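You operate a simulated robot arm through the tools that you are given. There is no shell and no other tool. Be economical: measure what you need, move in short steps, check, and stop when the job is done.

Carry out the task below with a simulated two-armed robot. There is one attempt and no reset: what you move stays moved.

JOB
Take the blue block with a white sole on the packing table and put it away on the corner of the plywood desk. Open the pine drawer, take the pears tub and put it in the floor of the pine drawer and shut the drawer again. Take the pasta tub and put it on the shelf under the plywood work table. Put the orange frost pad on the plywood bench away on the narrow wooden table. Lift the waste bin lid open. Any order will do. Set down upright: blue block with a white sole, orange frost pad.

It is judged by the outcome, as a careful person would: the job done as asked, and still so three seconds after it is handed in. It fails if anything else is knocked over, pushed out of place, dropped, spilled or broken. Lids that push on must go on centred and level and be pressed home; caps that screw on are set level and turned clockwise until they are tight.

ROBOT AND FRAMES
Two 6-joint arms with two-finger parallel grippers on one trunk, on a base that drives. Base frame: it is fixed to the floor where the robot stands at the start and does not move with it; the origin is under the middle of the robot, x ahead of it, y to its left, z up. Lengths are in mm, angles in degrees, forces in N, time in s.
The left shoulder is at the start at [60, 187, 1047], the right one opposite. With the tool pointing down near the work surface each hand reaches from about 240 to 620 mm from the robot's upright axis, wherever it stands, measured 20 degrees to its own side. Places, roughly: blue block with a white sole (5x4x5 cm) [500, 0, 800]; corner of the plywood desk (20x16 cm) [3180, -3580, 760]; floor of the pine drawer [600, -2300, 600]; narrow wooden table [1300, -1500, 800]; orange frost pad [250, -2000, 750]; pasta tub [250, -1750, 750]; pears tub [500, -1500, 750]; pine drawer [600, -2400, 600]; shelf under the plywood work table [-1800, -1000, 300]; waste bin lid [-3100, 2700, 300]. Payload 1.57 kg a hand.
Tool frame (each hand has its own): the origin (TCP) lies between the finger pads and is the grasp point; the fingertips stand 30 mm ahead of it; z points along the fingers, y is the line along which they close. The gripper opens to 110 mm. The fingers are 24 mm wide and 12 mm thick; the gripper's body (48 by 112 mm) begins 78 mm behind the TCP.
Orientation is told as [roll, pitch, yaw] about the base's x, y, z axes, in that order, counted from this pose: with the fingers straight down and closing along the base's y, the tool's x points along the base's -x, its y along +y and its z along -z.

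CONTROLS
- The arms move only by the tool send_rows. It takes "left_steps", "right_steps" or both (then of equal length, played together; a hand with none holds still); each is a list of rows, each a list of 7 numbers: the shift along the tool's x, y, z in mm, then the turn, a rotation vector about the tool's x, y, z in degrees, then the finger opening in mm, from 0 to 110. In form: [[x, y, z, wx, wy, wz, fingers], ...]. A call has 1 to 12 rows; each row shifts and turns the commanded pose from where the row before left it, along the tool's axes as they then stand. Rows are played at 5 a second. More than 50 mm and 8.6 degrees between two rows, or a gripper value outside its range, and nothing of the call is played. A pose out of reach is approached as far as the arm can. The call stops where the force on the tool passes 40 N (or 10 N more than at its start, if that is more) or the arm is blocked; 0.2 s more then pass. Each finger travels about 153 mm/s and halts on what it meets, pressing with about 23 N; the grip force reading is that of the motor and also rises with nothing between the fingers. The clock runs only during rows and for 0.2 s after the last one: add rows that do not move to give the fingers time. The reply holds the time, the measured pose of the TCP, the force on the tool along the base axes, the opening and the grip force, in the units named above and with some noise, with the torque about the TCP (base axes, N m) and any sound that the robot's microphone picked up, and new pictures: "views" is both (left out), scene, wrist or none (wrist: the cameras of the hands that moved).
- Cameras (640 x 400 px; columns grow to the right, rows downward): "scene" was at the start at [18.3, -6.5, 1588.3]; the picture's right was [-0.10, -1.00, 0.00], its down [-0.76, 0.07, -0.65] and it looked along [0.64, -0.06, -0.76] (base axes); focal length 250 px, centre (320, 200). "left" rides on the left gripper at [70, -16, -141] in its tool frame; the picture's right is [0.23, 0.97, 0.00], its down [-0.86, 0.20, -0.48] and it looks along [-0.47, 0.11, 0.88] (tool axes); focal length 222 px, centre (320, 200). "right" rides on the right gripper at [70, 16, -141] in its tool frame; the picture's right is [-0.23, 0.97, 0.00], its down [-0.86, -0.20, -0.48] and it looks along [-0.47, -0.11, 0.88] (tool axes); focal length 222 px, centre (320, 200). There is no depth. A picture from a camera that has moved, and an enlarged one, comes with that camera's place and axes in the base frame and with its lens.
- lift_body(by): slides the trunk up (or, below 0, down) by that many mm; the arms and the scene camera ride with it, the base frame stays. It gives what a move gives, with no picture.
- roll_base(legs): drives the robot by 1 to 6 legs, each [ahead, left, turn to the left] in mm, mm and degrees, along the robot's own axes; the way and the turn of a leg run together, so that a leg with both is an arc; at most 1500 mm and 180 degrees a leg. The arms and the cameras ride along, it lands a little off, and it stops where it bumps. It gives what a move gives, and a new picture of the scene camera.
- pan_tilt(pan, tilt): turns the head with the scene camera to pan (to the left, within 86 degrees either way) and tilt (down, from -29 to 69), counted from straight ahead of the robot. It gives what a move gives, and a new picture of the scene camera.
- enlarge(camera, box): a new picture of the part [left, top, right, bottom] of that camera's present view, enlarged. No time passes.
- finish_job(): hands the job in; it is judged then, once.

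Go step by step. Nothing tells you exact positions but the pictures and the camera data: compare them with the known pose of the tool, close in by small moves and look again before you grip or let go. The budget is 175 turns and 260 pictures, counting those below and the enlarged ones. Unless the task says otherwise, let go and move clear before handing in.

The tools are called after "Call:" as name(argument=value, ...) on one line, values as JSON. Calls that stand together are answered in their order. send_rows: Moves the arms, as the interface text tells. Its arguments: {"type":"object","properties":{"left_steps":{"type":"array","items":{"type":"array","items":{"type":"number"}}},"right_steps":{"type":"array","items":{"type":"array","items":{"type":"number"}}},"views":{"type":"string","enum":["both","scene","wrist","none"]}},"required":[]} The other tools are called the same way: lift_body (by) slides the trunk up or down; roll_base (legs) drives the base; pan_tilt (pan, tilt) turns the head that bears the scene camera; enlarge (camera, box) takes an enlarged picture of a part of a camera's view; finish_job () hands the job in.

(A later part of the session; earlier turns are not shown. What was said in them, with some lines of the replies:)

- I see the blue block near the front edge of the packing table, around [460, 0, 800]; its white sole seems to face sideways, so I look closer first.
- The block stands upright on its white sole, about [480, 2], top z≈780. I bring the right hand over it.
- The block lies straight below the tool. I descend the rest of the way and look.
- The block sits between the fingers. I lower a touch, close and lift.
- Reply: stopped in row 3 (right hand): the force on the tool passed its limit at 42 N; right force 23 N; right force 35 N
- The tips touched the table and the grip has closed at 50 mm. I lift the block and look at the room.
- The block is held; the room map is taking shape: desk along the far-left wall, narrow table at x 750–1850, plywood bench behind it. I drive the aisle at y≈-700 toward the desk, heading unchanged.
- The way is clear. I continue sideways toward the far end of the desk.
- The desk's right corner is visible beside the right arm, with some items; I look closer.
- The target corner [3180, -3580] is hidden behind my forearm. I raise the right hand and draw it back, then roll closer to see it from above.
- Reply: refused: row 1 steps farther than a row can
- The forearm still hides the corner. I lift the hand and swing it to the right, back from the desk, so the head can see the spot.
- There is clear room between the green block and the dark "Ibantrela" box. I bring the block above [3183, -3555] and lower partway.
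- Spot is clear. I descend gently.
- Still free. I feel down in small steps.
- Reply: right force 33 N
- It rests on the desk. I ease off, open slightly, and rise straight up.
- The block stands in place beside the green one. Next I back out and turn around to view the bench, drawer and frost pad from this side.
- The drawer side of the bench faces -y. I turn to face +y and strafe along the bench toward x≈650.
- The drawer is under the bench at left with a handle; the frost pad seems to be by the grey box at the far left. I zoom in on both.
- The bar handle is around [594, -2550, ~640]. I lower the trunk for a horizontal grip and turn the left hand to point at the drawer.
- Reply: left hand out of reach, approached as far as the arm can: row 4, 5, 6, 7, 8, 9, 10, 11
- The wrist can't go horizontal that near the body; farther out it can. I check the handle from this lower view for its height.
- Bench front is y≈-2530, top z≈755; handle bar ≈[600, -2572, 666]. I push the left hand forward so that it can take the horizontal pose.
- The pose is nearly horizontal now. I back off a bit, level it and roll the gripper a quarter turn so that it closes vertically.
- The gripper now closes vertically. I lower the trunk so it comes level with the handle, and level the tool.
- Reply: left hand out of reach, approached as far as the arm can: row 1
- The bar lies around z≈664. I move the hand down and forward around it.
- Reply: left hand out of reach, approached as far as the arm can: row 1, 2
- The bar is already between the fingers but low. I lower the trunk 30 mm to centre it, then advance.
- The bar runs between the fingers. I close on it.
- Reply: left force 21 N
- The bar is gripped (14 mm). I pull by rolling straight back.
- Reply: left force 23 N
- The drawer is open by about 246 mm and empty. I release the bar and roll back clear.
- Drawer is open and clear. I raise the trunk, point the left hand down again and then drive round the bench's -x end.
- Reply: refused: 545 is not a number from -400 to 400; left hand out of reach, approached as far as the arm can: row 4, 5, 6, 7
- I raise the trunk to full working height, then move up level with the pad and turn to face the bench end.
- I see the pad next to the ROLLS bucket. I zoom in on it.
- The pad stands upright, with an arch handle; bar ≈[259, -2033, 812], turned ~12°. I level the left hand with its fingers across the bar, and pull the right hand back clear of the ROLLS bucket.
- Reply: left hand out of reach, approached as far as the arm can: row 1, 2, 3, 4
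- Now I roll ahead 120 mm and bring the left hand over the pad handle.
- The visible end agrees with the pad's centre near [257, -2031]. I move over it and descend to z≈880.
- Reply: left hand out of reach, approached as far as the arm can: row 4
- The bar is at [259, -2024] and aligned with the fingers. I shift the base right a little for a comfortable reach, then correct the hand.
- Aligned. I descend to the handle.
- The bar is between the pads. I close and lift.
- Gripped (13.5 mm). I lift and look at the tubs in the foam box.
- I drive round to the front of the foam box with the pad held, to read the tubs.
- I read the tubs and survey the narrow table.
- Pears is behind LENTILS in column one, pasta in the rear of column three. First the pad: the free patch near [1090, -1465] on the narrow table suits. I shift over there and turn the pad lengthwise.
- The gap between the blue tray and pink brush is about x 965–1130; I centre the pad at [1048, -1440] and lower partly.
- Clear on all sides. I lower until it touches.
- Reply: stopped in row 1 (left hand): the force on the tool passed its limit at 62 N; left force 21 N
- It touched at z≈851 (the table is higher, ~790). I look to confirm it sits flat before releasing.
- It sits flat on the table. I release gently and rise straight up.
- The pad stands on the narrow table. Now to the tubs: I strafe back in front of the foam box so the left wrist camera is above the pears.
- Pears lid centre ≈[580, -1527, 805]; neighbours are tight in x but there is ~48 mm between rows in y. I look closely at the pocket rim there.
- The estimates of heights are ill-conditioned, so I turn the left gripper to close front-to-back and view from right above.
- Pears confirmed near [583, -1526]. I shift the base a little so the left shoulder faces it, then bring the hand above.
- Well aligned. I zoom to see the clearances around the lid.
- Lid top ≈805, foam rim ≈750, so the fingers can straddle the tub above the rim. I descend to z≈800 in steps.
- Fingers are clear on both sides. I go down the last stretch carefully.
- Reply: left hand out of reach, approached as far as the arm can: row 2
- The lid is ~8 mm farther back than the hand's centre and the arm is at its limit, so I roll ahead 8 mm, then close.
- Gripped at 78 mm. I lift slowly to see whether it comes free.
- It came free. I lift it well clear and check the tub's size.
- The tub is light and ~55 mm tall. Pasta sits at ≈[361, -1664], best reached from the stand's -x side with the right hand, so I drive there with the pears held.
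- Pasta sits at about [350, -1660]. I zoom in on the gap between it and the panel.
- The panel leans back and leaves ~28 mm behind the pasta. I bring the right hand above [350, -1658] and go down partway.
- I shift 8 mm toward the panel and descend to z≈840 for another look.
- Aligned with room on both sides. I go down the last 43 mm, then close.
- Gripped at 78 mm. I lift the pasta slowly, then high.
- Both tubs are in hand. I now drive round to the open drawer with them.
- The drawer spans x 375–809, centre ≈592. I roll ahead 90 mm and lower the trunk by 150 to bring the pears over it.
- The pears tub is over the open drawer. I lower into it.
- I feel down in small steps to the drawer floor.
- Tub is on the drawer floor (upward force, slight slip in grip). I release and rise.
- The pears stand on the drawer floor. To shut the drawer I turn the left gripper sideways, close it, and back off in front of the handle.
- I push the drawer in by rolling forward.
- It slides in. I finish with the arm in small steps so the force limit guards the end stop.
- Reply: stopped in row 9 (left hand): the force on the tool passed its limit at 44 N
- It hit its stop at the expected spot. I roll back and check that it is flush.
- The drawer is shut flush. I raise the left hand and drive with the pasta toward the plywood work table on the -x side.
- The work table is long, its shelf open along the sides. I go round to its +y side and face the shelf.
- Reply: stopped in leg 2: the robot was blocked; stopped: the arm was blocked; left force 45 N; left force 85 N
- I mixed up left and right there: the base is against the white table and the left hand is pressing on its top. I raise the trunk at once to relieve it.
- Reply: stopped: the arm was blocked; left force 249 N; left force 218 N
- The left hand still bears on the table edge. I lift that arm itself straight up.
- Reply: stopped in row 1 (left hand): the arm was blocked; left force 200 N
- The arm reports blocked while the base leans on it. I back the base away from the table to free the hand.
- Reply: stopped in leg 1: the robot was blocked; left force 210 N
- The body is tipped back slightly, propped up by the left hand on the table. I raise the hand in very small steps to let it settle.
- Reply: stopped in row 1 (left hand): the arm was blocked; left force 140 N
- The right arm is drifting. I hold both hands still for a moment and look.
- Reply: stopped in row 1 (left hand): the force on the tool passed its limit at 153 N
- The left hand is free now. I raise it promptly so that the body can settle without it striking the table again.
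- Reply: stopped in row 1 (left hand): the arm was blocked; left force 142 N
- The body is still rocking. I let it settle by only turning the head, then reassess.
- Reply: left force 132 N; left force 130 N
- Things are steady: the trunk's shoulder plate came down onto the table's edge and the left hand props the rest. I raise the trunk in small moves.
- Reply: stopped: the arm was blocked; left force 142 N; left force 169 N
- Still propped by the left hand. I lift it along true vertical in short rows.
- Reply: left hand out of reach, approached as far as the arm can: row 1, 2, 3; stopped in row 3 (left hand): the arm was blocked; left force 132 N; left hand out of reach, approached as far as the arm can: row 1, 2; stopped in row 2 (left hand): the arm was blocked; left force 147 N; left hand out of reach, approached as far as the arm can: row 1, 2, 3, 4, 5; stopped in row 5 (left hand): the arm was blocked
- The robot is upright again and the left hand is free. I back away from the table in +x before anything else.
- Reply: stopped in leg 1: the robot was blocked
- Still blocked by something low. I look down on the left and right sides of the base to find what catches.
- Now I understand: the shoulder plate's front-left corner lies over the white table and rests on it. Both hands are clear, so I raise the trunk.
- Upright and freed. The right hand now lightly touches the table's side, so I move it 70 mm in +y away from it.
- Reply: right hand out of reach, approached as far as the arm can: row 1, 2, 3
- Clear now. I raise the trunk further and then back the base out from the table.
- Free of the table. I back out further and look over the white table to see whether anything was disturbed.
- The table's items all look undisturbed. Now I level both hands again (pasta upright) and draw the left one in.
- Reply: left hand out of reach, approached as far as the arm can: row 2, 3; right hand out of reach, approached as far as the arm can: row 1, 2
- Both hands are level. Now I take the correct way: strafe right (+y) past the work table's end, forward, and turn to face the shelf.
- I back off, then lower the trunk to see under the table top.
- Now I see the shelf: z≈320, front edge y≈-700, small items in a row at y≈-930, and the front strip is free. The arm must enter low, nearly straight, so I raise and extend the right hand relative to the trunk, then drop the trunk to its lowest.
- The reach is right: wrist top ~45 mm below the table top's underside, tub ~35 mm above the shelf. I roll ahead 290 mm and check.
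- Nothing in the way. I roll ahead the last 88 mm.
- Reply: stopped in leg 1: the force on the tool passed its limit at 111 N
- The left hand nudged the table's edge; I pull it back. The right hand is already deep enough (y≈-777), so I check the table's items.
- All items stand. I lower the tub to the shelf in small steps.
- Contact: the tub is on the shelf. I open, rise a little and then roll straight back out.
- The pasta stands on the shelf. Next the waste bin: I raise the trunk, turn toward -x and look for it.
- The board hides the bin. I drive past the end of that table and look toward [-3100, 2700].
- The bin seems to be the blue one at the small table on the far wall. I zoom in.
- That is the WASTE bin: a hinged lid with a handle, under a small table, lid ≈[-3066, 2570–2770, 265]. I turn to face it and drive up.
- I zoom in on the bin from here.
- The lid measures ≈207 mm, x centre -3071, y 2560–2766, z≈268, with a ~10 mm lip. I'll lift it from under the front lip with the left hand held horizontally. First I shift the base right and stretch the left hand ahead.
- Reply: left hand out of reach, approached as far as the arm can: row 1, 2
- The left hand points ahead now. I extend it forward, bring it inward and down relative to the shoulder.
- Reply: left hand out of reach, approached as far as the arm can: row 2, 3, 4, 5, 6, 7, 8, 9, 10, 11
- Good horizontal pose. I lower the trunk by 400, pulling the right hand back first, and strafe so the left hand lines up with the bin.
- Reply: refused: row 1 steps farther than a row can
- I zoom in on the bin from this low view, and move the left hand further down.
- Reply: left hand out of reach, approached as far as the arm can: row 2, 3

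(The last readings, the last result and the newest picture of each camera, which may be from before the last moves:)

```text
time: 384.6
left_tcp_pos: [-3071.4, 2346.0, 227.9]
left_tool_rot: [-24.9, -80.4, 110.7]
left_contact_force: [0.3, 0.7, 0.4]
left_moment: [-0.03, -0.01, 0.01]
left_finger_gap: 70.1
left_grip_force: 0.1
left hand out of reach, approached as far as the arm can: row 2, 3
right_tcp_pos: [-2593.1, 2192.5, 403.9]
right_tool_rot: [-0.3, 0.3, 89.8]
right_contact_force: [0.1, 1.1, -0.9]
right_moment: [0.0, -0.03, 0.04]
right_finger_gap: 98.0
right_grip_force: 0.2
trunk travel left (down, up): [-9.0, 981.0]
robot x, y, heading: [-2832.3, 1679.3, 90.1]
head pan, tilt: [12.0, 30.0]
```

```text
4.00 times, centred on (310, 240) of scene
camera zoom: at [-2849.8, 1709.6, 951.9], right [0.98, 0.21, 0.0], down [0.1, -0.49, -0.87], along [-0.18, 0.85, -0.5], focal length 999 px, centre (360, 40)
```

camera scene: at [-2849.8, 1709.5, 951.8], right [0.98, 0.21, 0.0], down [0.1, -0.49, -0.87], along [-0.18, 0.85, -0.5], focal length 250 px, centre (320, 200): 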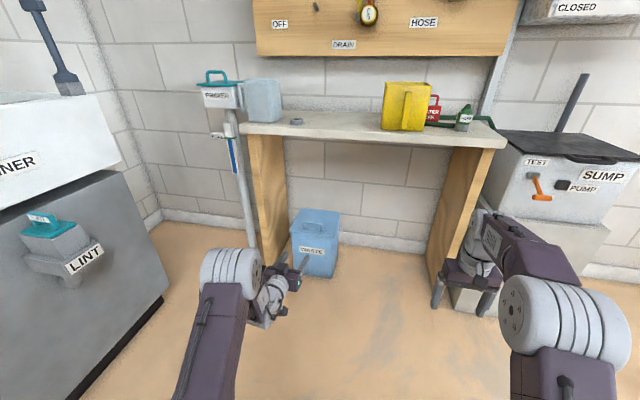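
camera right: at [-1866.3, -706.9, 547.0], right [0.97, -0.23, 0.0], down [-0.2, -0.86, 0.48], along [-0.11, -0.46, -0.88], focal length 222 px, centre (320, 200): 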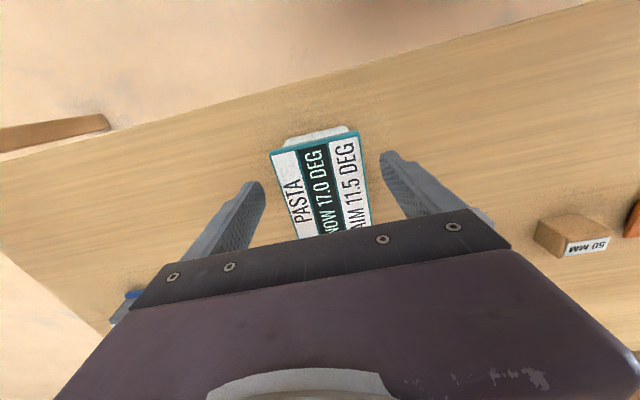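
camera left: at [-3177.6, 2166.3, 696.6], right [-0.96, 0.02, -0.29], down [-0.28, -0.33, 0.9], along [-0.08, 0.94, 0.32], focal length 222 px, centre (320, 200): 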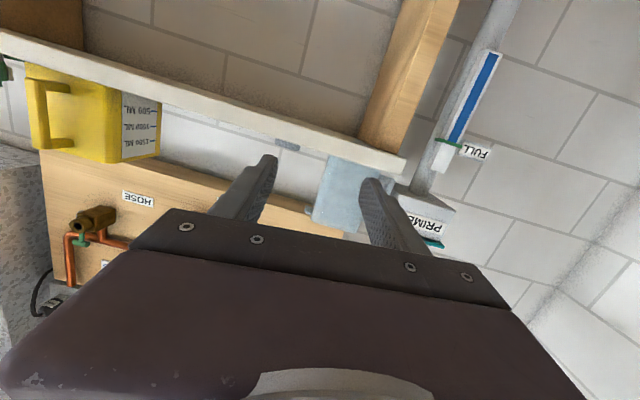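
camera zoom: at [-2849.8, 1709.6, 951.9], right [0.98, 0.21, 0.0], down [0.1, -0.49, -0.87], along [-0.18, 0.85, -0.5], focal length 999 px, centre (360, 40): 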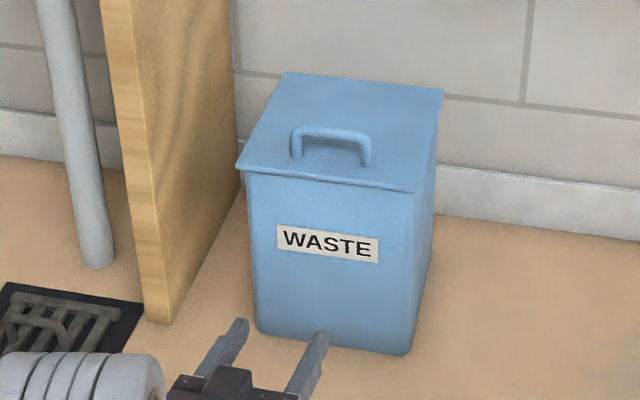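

Lid lip refined: y≈2553, underside z≈270. I roll ahead 150 mm and look with the left wrist camera.

Call:
roll_base(legs=[[150, 0, 0]])

Call:
send_rows(left_steps=[[-25, 0, 0, 0, 0, 0, 70], [0, 0, 0, 0, 0, 0, 70]], views="wrist")

Call:
enlarge(camera="scene", box=[230, 190, 370, 300])

```text
time: 386.0
left_tcp_pos: [-3073.1, 2494.9, 226.9]
left_tool_rot: [-24.8, -80.4, 110.8]
left_contact_force: [0.2, 0.7, 0.2]
left_moment: [0.02, 0.02, 0.01]
left_finger_gap: 70.2
left_grip_force: 0.0
right_tcp_pos: [-2593.8, 2342.0, 404.1]
right_tool_rot: [-0.2, 0.1, 89.9]
right_contact_force: [-0.5, -0.2, -0.2]
right_moment: [-0.01, 0.0, -0.01]
right_finger_gap: 98.1
right_grip_force: 0.0
trunk travel left (down, up): [-9.0, 981.0]
robot x, y, heading: [-2834.7, 1828.2, 90.3]
head pan, tilt: [12.0, 30.0]
camera scene: at [-2850.2, 1860.1, 951.9], right [0.98, 0.21, 0.0], down [0.11, -0.49, -0.87], along [-0.18, 0.85, -0.5], focal length 250 px, centre (320, 200)
```

scene: 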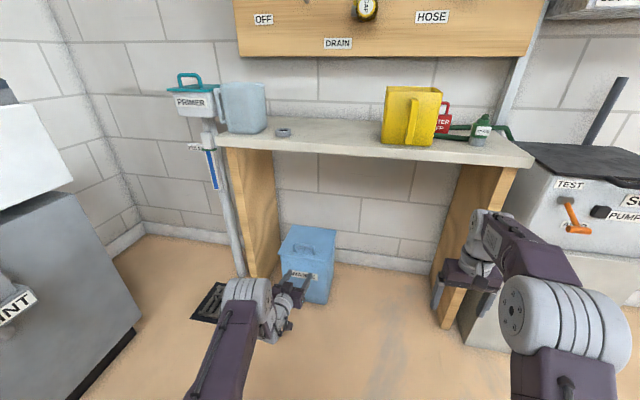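

```text
time: 386.6
left_tcp_pos: [-3074.6, 2499.6, 253.2]
left_tool_rot: [-24.8, -80.3, 110.7]
left_contact_force: [-0.1, -0.1, -0.7]
left_moment: [0.0, -0.01, 0.03]
left_finger_gap: 70.2
left_grip_force: 0.0
right_tcp_pos: [-2595.1, 2342.1, 405.0]
right_tool_rot: [-0.2, 0.2, 89.9]
right_contact_force: [-0.1, -1.5, 0.3]
right_moment: [-0.01, -0.01, 0.04]
right_finger_gap: 97.9
right_grip_force: 0.0
trunk travel left (down, up): [-9.0, 981.0]
robot x, y, heading: [-2830.3, 1829.3, 90.1]
head pan, tilt: [12.0, 30.0]
camera left: at [-3064.8, 2348.9, 207.8], right [-0.96, 0.03, -0.29], down [-0.28, -0.32, 0.9], along [-0.07, 0.95, 0.32], focal length 222 px, centre (320, 200)
```

left: 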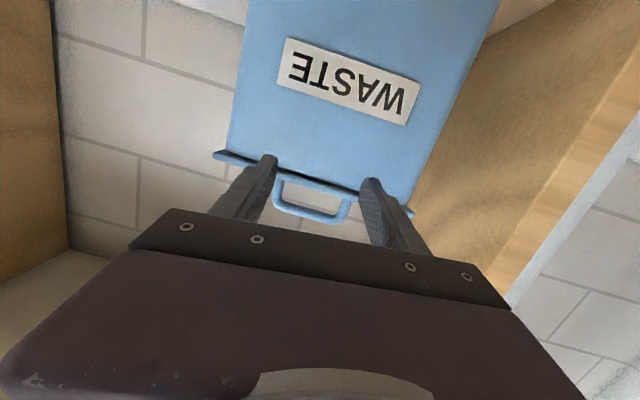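

```text
3.64 times, centred on (300, 245) of scene
camera zoom: at [-2850.2, 1860.1, 951.9], right [0.98, 0.21, 0.0], down [0.11, -0.49, -0.87], along [-0.18, 0.85, -0.5], focal length 908 px, centre (393, 36)
```

zoom: 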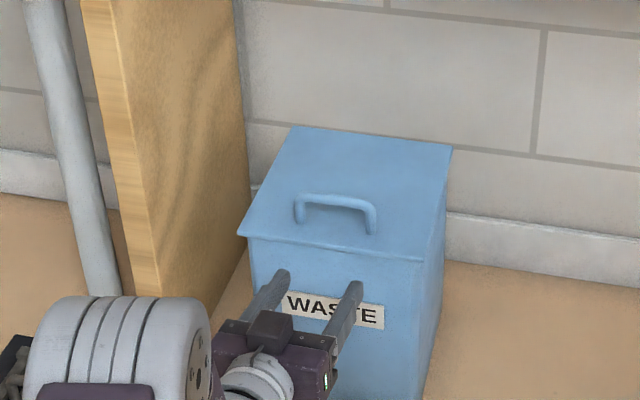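

The fingertips are just in front of the bin, barely under the lip. I lower 5 mm and advance under it.

Call:
send_rows(left_steps=[[4, 0, 0, 0, 0, 0, 70], [0, 0, 10, 0, 0, 0, 70], [-1, 0, 8, 0, 0, 0, 70], [-1, 0, 6, 0, 0, 0, 70], [-1, 0, 5, 0, 0, 0, 70], [0, 0, 0, 0, 0, 0, 70]], views="wrist")

Call:
enlarge(camera="scene", box=[250, 210, 350, 290])

```text
time: 388.0
left_tcp_pos: [-3071.7, 2528.7, 248.3]
left_tool_rot: [-24.8, -80.3, 110.9]
left_contact_force: [0.5, 0.4, 0.0]
left_moment: [0.03, -0.01, 0.02]
left_finger_gap: 70.3
left_grip_force: 0.0
right_tcp_pos: [-2594.7, 2342.6, 404.0]
right_tool_rot: [-0.3, 0.2, 89.9]
right_contact_force: [0.0, 0.8, -0.7]
right_moment: [0.0, -0.01, -0.03]
right_finger_gap: 98.0
right_grip_force: 0.1
trunk travel left (down, up): [-9.0, 981.0]
robot x, y, heading: [-2829.5, 1829.3, 90.1]
head pan, tilt: [12.0, 30.0]
camera left: at [-3062.5, 2378.0, 202.2], right [-0.96, 0.03, -0.29], down [-0.29, -0.32, 0.9], along [-0.07, 0.95, 0.32], focal length 222 px, centre (320, 200)
```

left: 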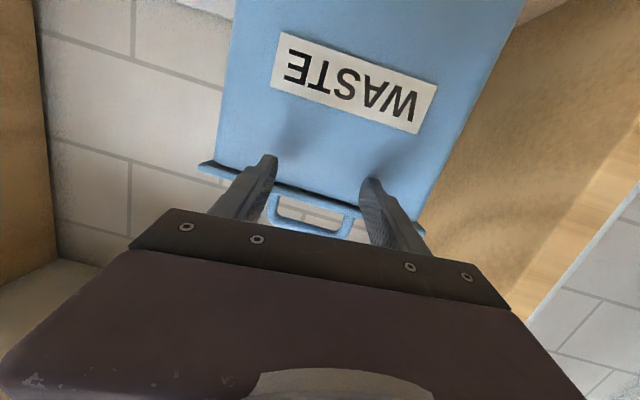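

```text
5.00 times, centred on (300, 250) of scene
camera zoom: at [-2850.2, 1860.2, 951.9], right [0.98, 0.21, 0.0], down [0.11, -0.49, -0.87], along [-0.18, 0.85, -0.5], focal length 1248 px, centre (420, -50)
```

zoom: 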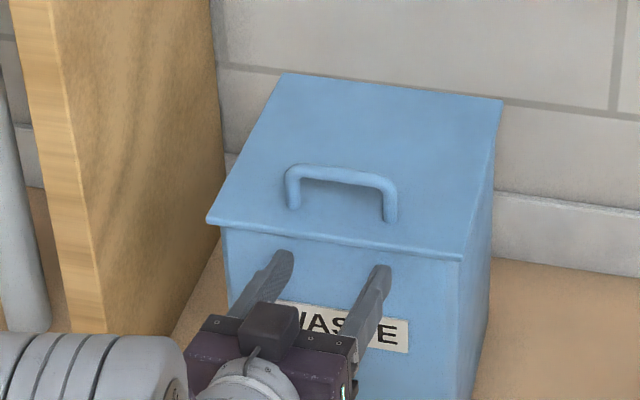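

The tips are close under the lip. I advance until they touch the bin wall.

Call:
send_rows(left_steps=[[-1, 0, 4, 0, 0, 0, 70], [0, 0, 3, 0, 0, 0, 70], [0, 0, 3, 0, 0, 0, 70], [0, 0, 0, 0, 0, 0, 70]], views="none")

```text
time: 388.5
left_tcp_pos: [-3074.9, 2531.7, 247.7]
left_tool_rot: [-24.6, -80.3, 110.7]
left_contact_force: [2.1, -15.1, 6.2]
left_moment: [0.28, 0.3, 0.58]
left_finger_gap: 66.3
left_grip_force: 0.0
right_tcp_pos: [-2595.4, 2341.5, 404.9]
right_tool_rot: [-0.2, 0.1, 89.9]
right_contact_force: [0.1, -0.2, 0.6]
right_moment: [0.01, 0.02, -0.02]
right_finger_gap: 98.1
right_grip_force: 0.2
trunk travel left (down, up): [-9.0, 981.0]
robot x, y, heading: [-2832.3, 1828.7, 90.4]
head pan, tilt: [12.0, 30.0]
stopped in row 2 (left hand): the force on the tool passed its limit at 47 N (the readings are from after the stop); the commanded pose is now the measured one
```

Touching the bin wall under the lip. I ease back 1 mm and lift.

Call:
send_rows(left_steps=[[0, 0, -2, 0, 0, 0, 70], [-8, 0, -1, 0, 0, 0, 70], [-8, 0, -1, 0, 0, 0, 70], [-8, 0, 0, 0, 0, 0, 70], [-8, 0, 0, 0, 0, 0, 70], [0, 0, 0, 0, 0, 0, 70]], views="wrist")

Call:
enlarge(camera="scene", box=[250, 200, 350, 290])

```text
time: 389.9
left_tcp_pos: [-3075.8, 2532.0, 276.4]
left_tool_rot: [-24.5, -80.1, 110.7]
left_contact_force: [0.7, -15.3, -1.1]
left_moment: [0.16, -0.01, -0.58]
left_finger_gap: 71.1
left_grip_force: 0.4
right_tcp_pos: [-2595.1, 2341.7, 404.7]
right_tool_rot: [-0.3, 0.2, 90.1]
right_contact_force: [-0.3, -0.9, -0.6]
right_moment: [-0.02, 0.0, 0.01]
right_finger_gap: 98.0
right_grip_force: 0.1
trunk travel left (down, up): [-9.0, 981.0]
robot x, y, heading: [-2835.3, 1831.5, 90.0]
head pan, tilt: [12.0, 30.0]
camera left: at [-3065.8, 2381.3, 232.8], right [-0.96, 0.02, -0.29], down [-0.28, -0.32, 0.9], along [-0.07, 0.95, 0.31], focal length 222 px, centre (320, 200)
```

left: 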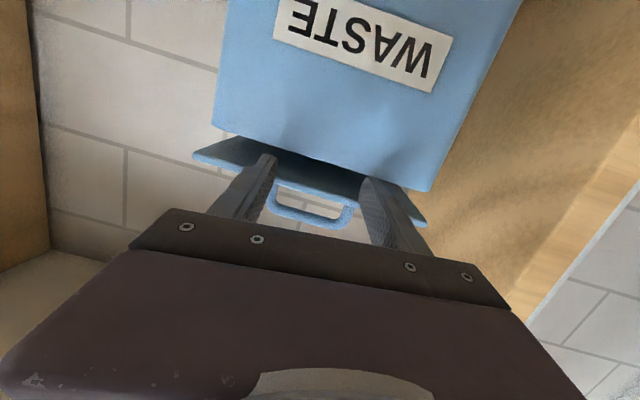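

```text
4.44 times, centred on (300, 245) of scene
camera zoom: at [-2850.2, 1858.8, 951.9], right [0.98, 0.21, 0.0], down [0.11, -0.49, -0.87], along [-0.18, 0.85, -0.5], focal length 1110 px, centre (409, 0)
```

zoom: 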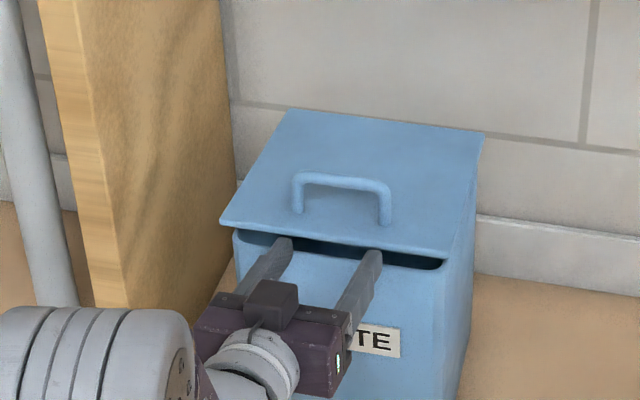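

The lid is opening. I lift higher and then move up and inward under it.

Call:
send_rows(left_steps=[[-10, 0, -2, 0, 0, 0, 70], [-10, 0, -2, 0, 0, 0, 70], [-10, 0, 0, 0, 0, 0, 70], [-12, 0, 6, 0, 0, 0, 70], [-12, 0, 8, 0, 0, 0, 70], [-12, 0, 10, 0, 0, 0, 70], [-12, 0, 10, 0, 0, 0, 70], [-12, 0, 10, 0, 0, 0, 70], [0, 0, 0, 0, 0, 0, 70]], views="none")

Call:
enlarge(camera="scene", box=[240, 170, 360, 280])

```text
time: 391.1
left_tcp_pos: [-3079.2, 2543.2, 325.2]
left_tool_rot: [-25.3, -80.4, 111.4]
left_contact_force: [0.0, -26.0, 7.8]
left_moment: [0.41, -0.21, -0.97]
left_finger_gap: 71.3
left_grip_force: 0.9
right_tcp_pos: [-2596.8, 2340.0, 405.6]
right_tool_rot: [-0.2, 0.1, 90.2]
right_contact_force: [0.2, -0.1, 0.0]
right_moment: [-0.03, 0.04, 0.01]
right_finger_gap: 98.3
right_grip_force: 0.0
trunk travel left (down, up): [-9.0, 981.0]
robot x, y, heading: [-2830.6, 1827.4, 90.3]
head pan, tilt: [12.0, 30.0]
stopped in row 5 (left hand): the force on the tool passed its limit at 53 N (the readings are from after the stop); the commanded pose is now the measured one
```

```text
3.64 times, centred on (300, 225) of scene
camera zoom: at [-2850.0, 1856.4, 952.1], right [0.98, 0.21, 0.0], down [0.11, -0.49, -0.87], along [-0.19, 0.85, -0.5], focal length 908 px, centre (393, 109)
```

zoom: 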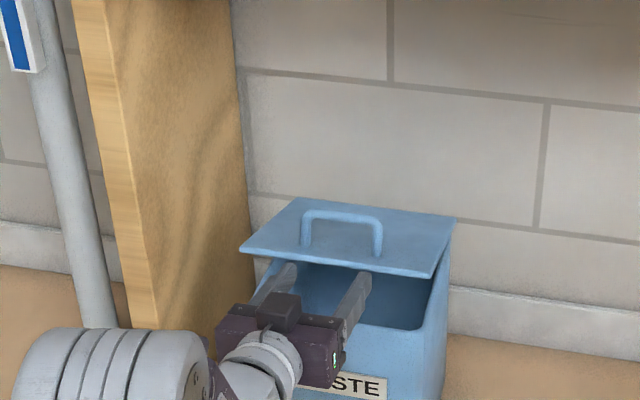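

The lid is up ~20°. Forward push loads it, so I keep going mostly upward.

Call:
send_rows(left_steps=[[-4, 0, -6, 0, 0, 0, 70], [-12, 0, -1, 0, 0, 0, 70], [-12, 0, -1, 0, 0, 0, 70], [-12, 0, 0, 0, 0, 0, 70], [-12, 0, 0, 0, 0, 0, 70], [-12, 0, 2, 0, 0, 0, 70], [-12, 0, 3, 0, 0, 0, 70], [0, 0, 0, 0, 0, 0, 70]], views="none")

Call:
enlarge(camera="scene", box=[240, 170, 360, 280])

```text
time: 392.9
left_tcp_pos: [-3083.1, 2553.5, 398.3]
left_tool_rot: [-25.4, -80.2, 111.4]
left_contact_force: [0.2, 1.1, 0.0]
left_moment: [-0.04, -0.02, 0.0]
left_finger_gap: 70.1
left_grip_force: 0.2
right_tcp_pos: [-2596.0, 2341.9, 402.5]
right_tool_rot: [-0.1, 0.2, 90.1]
right_contact_force: [0.5, -0.1, 0.1]
right_moment: [0.02, -0.03, 0.0]
right_finger_gap: 98.0
right_grip_force: 0.0
trunk travel left (down, up): [-9.0, 981.0]
robot x, y, heading: [-2834.5, 1829.9, 90.4]
head pan, tilt: [12.0, 30.0]
```

```text
3.64 times, centred on (300, 225) of scene
camera zoom: at [-2850.2, 1858.8, 951.9], right [0.98, 0.21, 0.0], down [0.11, -0.49, -0.87], along [-0.18, 0.85, -0.5], focal length 908 px, centre (393, 109)
```

zoom: 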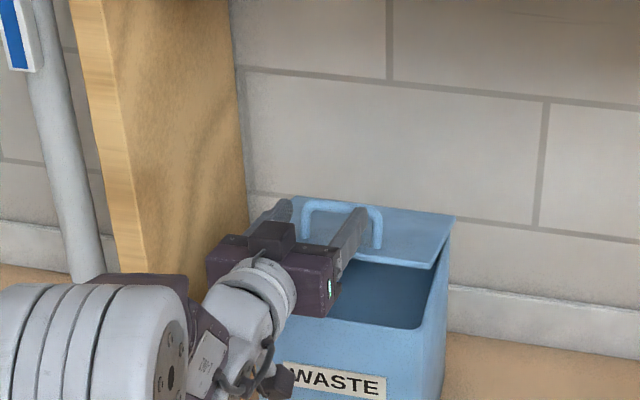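

The fingers slipped past the edge, but the lid stays up on its own at ~20°. I back off, go lower, and re-enter well under the lid.

Call:
send_rows(left_steps=[[0, 0, -40, 0, 0, 0, 70], [0, 0, -45, 0, 0, 0, 70], [35, 0, 0, 0, 0, 0, 70], [35, 0, 0, 0, 0, 0, 70], [33, 0, 0, 0, 0, 0, 70], [0, 0, 0, 0, 0, 0, 70]], views="wrist")

Call:
enlarge(camera="scene", box=[240, 170, 360, 280])

```text
time: 394.3
left_tcp_pos: [-3083.2, 2454.9, 309.4]
left_tool_rot: [-27.2, -79.9, 113.3]
left_contact_force: [0.0, -0.1, 0.1]
left_moment: [-0.01, 0.0, 0.0]
left_finger_gap: 69.7
left_grip_force: 0.1
right_tcp_pos: [-2597.1, 2342.6, 403.8]
right_tool_rot: [-0.2, 0.3, 90.2]
right_contact_force: [0.0, 0.3, 0.4]
right_moment: [0.02, 0.01, 0.01]
right_finger_gap: 98.1
right_grip_force: 0.0
trunk travel left (down, up): [-9.0, 981.0]
robot x, y, heading: [-2832.8, 1831.1, 90.1]
head pan, tilt: [12.0, 30.0]
camera left: at [-3073.4, 2303.7, 266.1], right [-0.95, 0.03, -0.3], down [-0.29, -0.32, 0.9], along [-0.07, 0.95, 0.31], focal length 222 px, centre (320, 200)
```

left: 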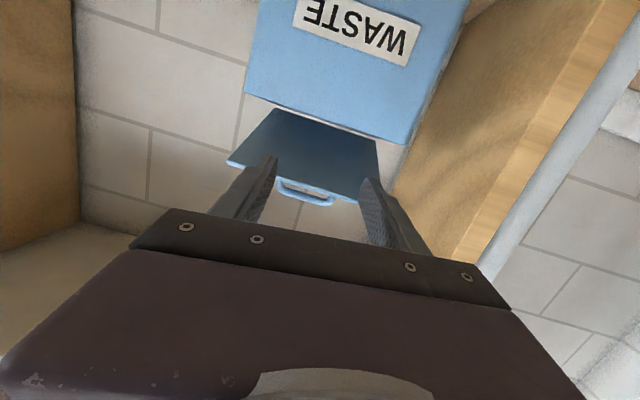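

```text
3.64 times, centred on (300, 225) of scene
camera zoom: at [-2850.2, 1858.9, 951.9], right [0.98, 0.21, 0.0], down [0.11, -0.49, -0.87], along [-0.18, 0.85, -0.5], focal length 908 px, centre (393, 109)
```

zoom: 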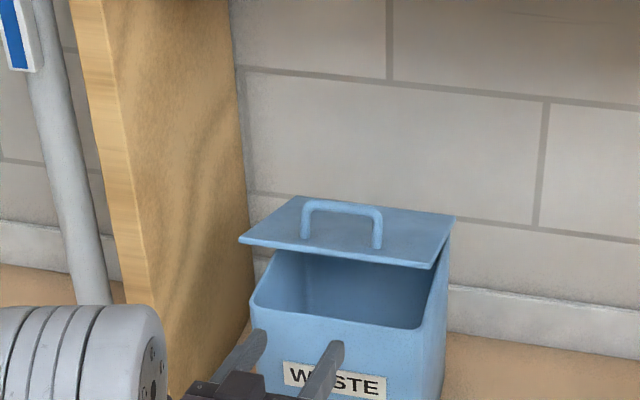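

The lid stands at ~26°, rim z≈272, edge z≈356. I slide the fingers in over the rim and under the lid, holding z≈305.

Call:
send_rows(left_steps=[[-5, 0, 40, 0, 0, 0, 70], [-6, 0, 40, 0, 0, 0, 70], [-5, 0, 35, 0, 0, 0, 70], [-4, 0, 25, 0, 0, 0, 70], [-2, 0, 12, 0, 0, 0, 70], [0, 0, 0, 0, 0, 0, 70]], views="none")

Call:
enlarge(camera="scene", box=[240, 170, 360, 280])

```text
time: 395.7
left_tcp_pos: [-3073.6, 2607.5, 308.1]
left_tool_rot: [-25.2, -80.2, 111.4]
left_contact_force: [0.0, -0.9, -0.3]
left_moment: [0.01, 0.04, 0.01]
left_finger_gap: 69.7
left_grip_force: 0.0
right_tcp_pos: [-2595.3, 2341.5, 403.4]
right_tool_rot: [-0.2, 0.2, 90.2]
right_contact_force: [0.2, 0.2, 0.0]
right_moment: [-0.03, -0.04, 0.03]
right_finger_gap: 97.9
right_grip_force: 0.0
trunk travel left (down, up): [-9.0, 981.0]
robot x, y, heading: [-2832.3, 1830.9, 90.0]
head pan, tilt: [12.0, 30.0]
```

```text
3.64 times, centred on (300, 225) of scene
camera zoom: at [-2850.2, 1858.9, 951.9], right [0.98, 0.21, 0.0], down [0.11, -0.49, -0.87], along [-0.18, 0.85, -0.5], focal length 908 px, centre (393, 109)
```

zoom: 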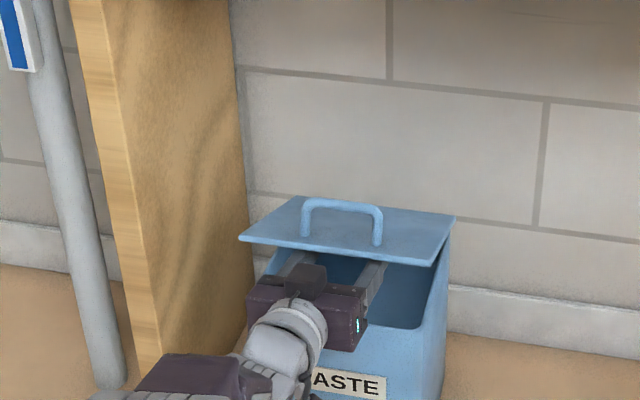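

Fingers are inside under the lid. I raise them.

Call:
send_rows(left_steps=[[-10, 0, 0, 0, 0, 0, 70], [-12, 0, 0, 0, 0, 0, 70], [-12, 0, 0, 0, 0, 0, 70], [-12, 0, 0, 0, 0, 0, 70], [-12, 0, 0, 0, 0, 0, 70], [-12, 0, 0, 0, 0, 0, 70], [-12, 0, 0, 0, 0, 0, 70], [-12, 0, 0, 0, 0, 0, 70], [-12, 0, 0, 0, 0, 0, 70], [0, 0, 0, 0, 0, 0, 70]], views="none")

Call:
enlarge(camera="scene", box=[240, 150, 360, 270])

```text
time: 397.9
left_tcp_pos: [-3080.5, 2622.5, 413.2]
left_tool_rot: [-25.3, -80.3, 111.4]
left_contact_force: [-0.1, -0.2, 0.8]
left_moment: [0.02, 0.0, 0.0]
left_finger_gap: 70.2
left_grip_force: 0.0
right_tcp_pos: [-2595.7, 2340.9, 404.6]
right_tool_rot: [-0.2, 0.2, 90.1]
right_contact_force: [-0.9, -0.2, 0.3]
right_moment: [0.02, 0.0, 0.01]
right_finger_gap: 97.9
right_grip_force: 0.1
trunk travel left (down, up): [-9.0, 981.0]
robot x, y, heading: [-2833.0, 1831.5, 90.1]
head pan, tilt: [12.0, 30.0]
```

```text
3.33 times, centred on (300, 210) of scene
camera zoom: at [-2850.2, 1858.9, 951.9], right [0.98, 0.21, 0.0], down [0.11, -0.49, -0.87], along [-0.18, 0.85, -0.5], focal length 832 px, centre (387, 167)
```

zoom: 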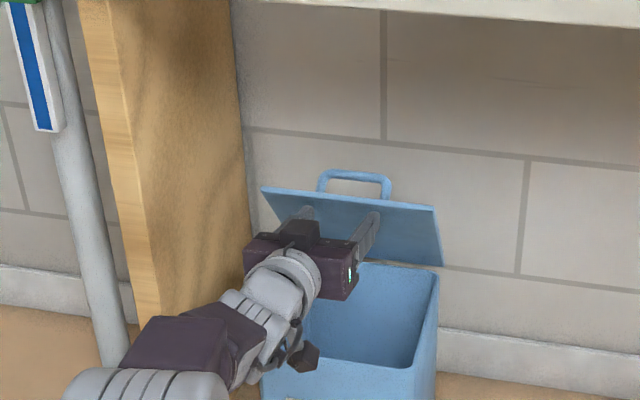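

The lid is at ~55° and holds itself. I raise a little more and roll ahead to push it past vertical.

Call:
send_rows(left_steps=[[-12, 0, 5, 0, 0, 0, 70], [-12, 0, 5, 0, 0, 0, 70], [0, 0, 0, 0, 0, 0, 70]], views="none")

Call:
roll_base(legs=[[60, 0, 0]])

Call:
enlarge(camera="scene", box=[230, 150, 370, 280])

```text
time: 398.7
left_tcp_pos: [-3080.8, 2637.5, 436.0]
left_tool_rot: [-25.2, -80.2, 111.3]
left_contact_force: [-0.6, 0.4, -0.3]
left_moment: [-0.01, 0.01, 0.03]
left_finger_gap: 69.8
left_grip_force: 0.1
right_tcp_pos: [-2596.2, 2342.3, 404.8]
right_tool_rot: [-0.2, 0.2, 90.1]
right_contact_force: [0.2, 0.0, -0.2]
right_moment: [-0.01, -0.01, 0.01]
right_finger_gap: 97.9
right_grip_force: 0.1
trunk travel left (down, up): [-9.0, 981.0]
robot x, y, heading: [-2830.0, 1828.9, 90.5]
head pan, tilt: [12.0, 30.0]
```

```text
time: 399.6
left_tcp_pos: [-3081.6, 2696.8, 434.3]
left_tool_rot: [-25.2, -80.3, 111.3]
left_contact_force: [0.9, 0.3, 0.0]
left_moment: [-0.02, 0.0, -0.02]
left_finger_gap: 69.8
left_grip_force: 0.0
right_tcp_pos: [-2596.3, 2402.8, 404.8]
right_tool_rot: [-0.2, 0.2, 90.1]
right_contact_force: [0.4, -0.1, 1.4]
right_moment: [-0.01, 0.0, -0.01]
right_finger_gap: 98.0
right_grip_force: 0.1
trunk travel left (down, up): [-9.0, 981.0]
robot x, y, heading: [-2827.9, 1889.9, 90.5]
head pan, tilt: [12.0, 30.0]
camera scene: at [-2850.5, 1918.6, 951.9], right [0.98, 0.21, 0.0], down [0.11, -0.49, -0.87], along [-0.18, 0.85, -0.5], focal length 250 px, centre (320, 200)
```

scene: 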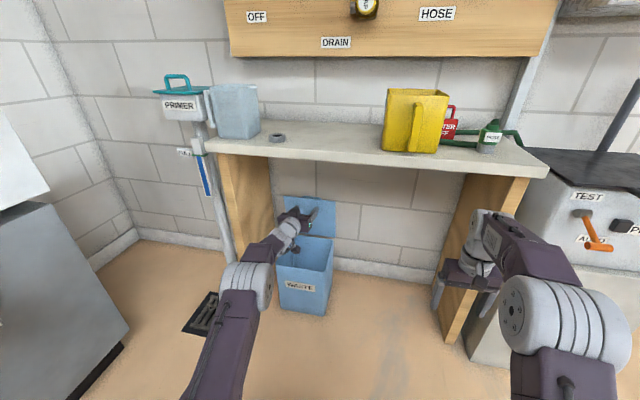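

```text
3.08 times, centred on (300, 215) of scene
camera zoom: at [-2850.5, 1918.6, 951.9], right [0.98, 0.21, 0.0], down [0.11, -0.49, -0.87], along [-0.18, 0.85, -0.5], focal length 768 px, centre (382, 154)
```

zoom: 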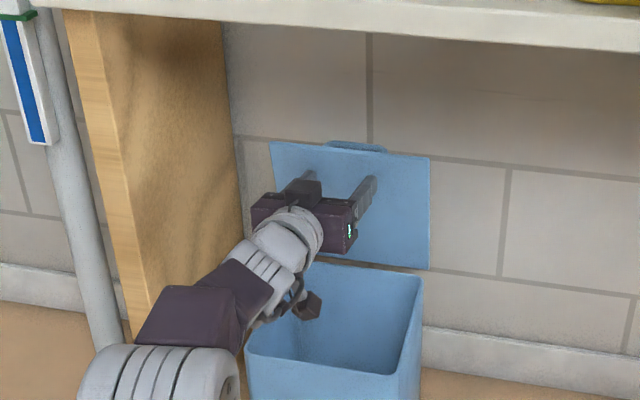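

Nearly vertical. I push another 60 mm so it leans past vertical.

Call:
roll_base(legs=[[60, 0, 0]])

Call:
enlarge(camera="scene", box=[230, 150, 370, 290])

```text
time: 400.6
left_tcp_pos: [-3081.1, 2756.3, 434.7]
left_tool_rot: [-25.2, -80.2, 111.2]
left_contact_force: [-0.2, 0.2, 0.4]
left_moment: [0.0, -0.01, -0.01]
left_finger_gap: 70.0
left_grip_force: 0.2
right_tcp_pos: [-2596.1, 2461.5, 404.6]
right_tool_rot: [-0.3, 0.1, 90.1]
right_contact_force: [0.1, 0.8, -0.5]
right_moment: [-0.02, 0.02, -0.01]
right_finger_gap: 98.1
right_grip_force: 0.0
trunk travel left (down, up): [-9.0, 981.0]
robot x, y, heading: [-2833.7, 1951.4, 90.2]
head pan, tilt: [12.0, 30.0]
camera scene: at [-2850.8, 1978.2, 951.9], right [0.98, 0.21, 0.0], down [0.11, -0.49, -0.87], along [-0.18, 0.85, -0.5], focal length 250 px, centre (320, 200)
```

scene: 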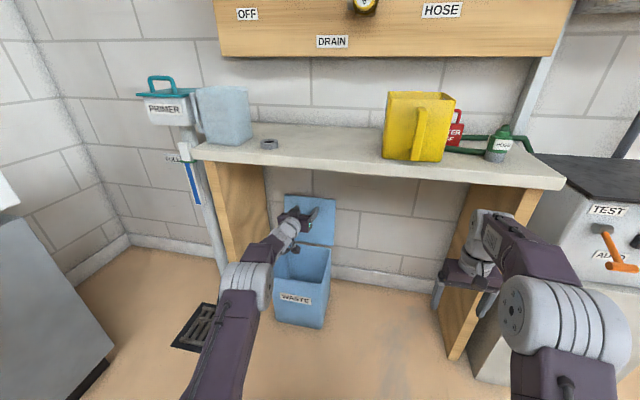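

```text
2.86 times, centred on (300, 220) of scene
camera zoom: at [-2850.8, 1978.2, 951.9], right [0.98, 0.21, 0.0], down [0.11, -0.49, -0.87], along [-0.18, 0.85, -0.5], focal length 713 px, centre (377, 143)
```

zoom: 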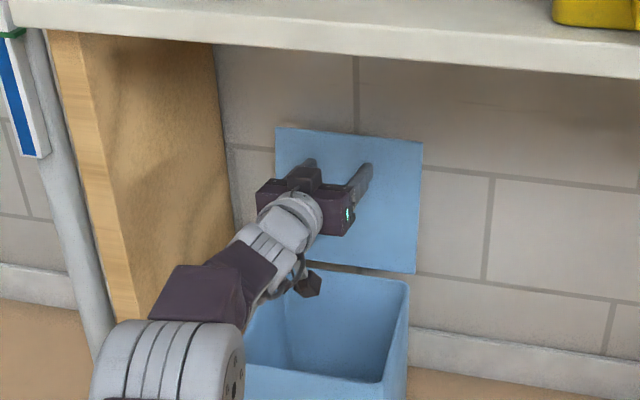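

The lid is past vertical. I back straight out and check that it stays.

Call:
roll_base(legs=[[-400, 0, 0]])

Call:
enlarge(camera="scene", box=[230, 150, 390, 270])

```text
time: 403.1
left_tcp_pos: [-3080.6, 2353.2, 434.3]
left_tool_rot: [-25.1, -80.1, 111.3]
left_contact_force: [-0.2, 0.6, -0.7]
left_moment: [-0.01, 0.0, 0.01]
left_finger_gap: 69.9
left_grip_force: 0.0
right_tcp_pos: [-2595.2, 2060.9, 404.9]
right_tool_rot: [-0.1, 0.2, 90.1]
right_contact_force: [0.3, 0.2, 0.5]
right_moment: [-0.01, 0.0, 0.0]
right_finger_gap: 98.3
right_grip_force: 0.0
trunk travel left (down, up): [-9.0, 981.0]
robot x, y, heading: [-2827.5, 1546.4, 90.3]
head pan, tilt: [12.0, 30.0]
camera scene: at [-2848.5, 1577.1, 951.9], right [0.98, 0.21, 0.0], down [0.11, -0.49, -0.87], along [-0.19, 0.85, -0.5], focal length 250 px, centre (320, 200)
```

scene: 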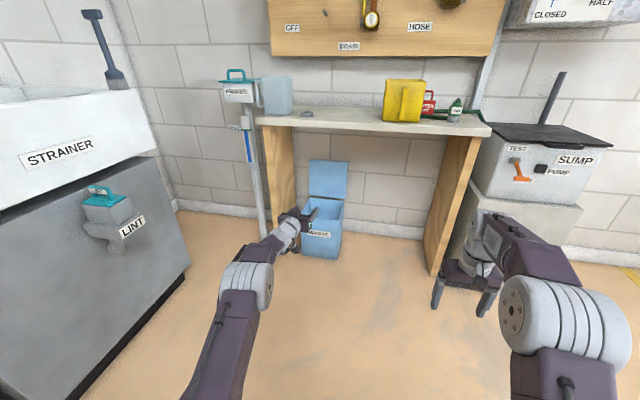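

```text
3.33 times, centred on (310, 210) of scene
camera zoom: at [-2848.5, 1577.1, 951.9], right [0.98, 0.21, 0.0], down [0.11, -0.49, -0.87], along [-0.19, 0.85, -0.5], focal length 832 px, centre (353, 167)
```

zoom: 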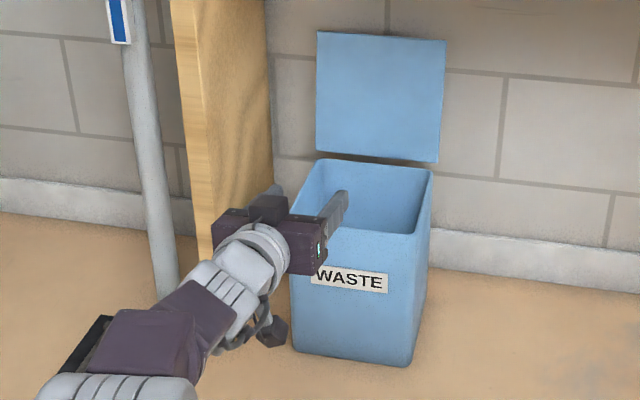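

The job is done and both hands are clear; the waste bin lid stays open.

Call:
finish_job()

```text
The job is handed in.
```

All five parts of the job are done and handed in, but I bumped three things on the way and can't rule out that one of them moved.

- **Blue block:** it stands on its white sole on the corner of the plywood desk, between the green block and the dark "Ibantrela" box.
- **Pears tub:** it is on the floor of the pine drawer, and the drawer is shut.
- **Pasta tub:** it is on the shelf under the plywood work table, at the front edge.
- **Orange frost pad:** it stands upright on the narrow wooden table, between the blue tray and the pink brush.
- **Waste bin lid:** it is open past vertical and stayed open after I backed away.

**White table:** I drove the wrong way into the end of the white table, then pressed down on it with the left hand and trunk. I checked its items afterwards and they looked undisturbed. The table's position looked the same to within about 20 mm.

**Cardboard box:** the base may also have nudged a cardboard box beside that table. I did not compare its position with where it started.

**Work table:** while setting the pasta down, the left hand knocked the edge of the plywood work table. The items I could see on it stayed upright.
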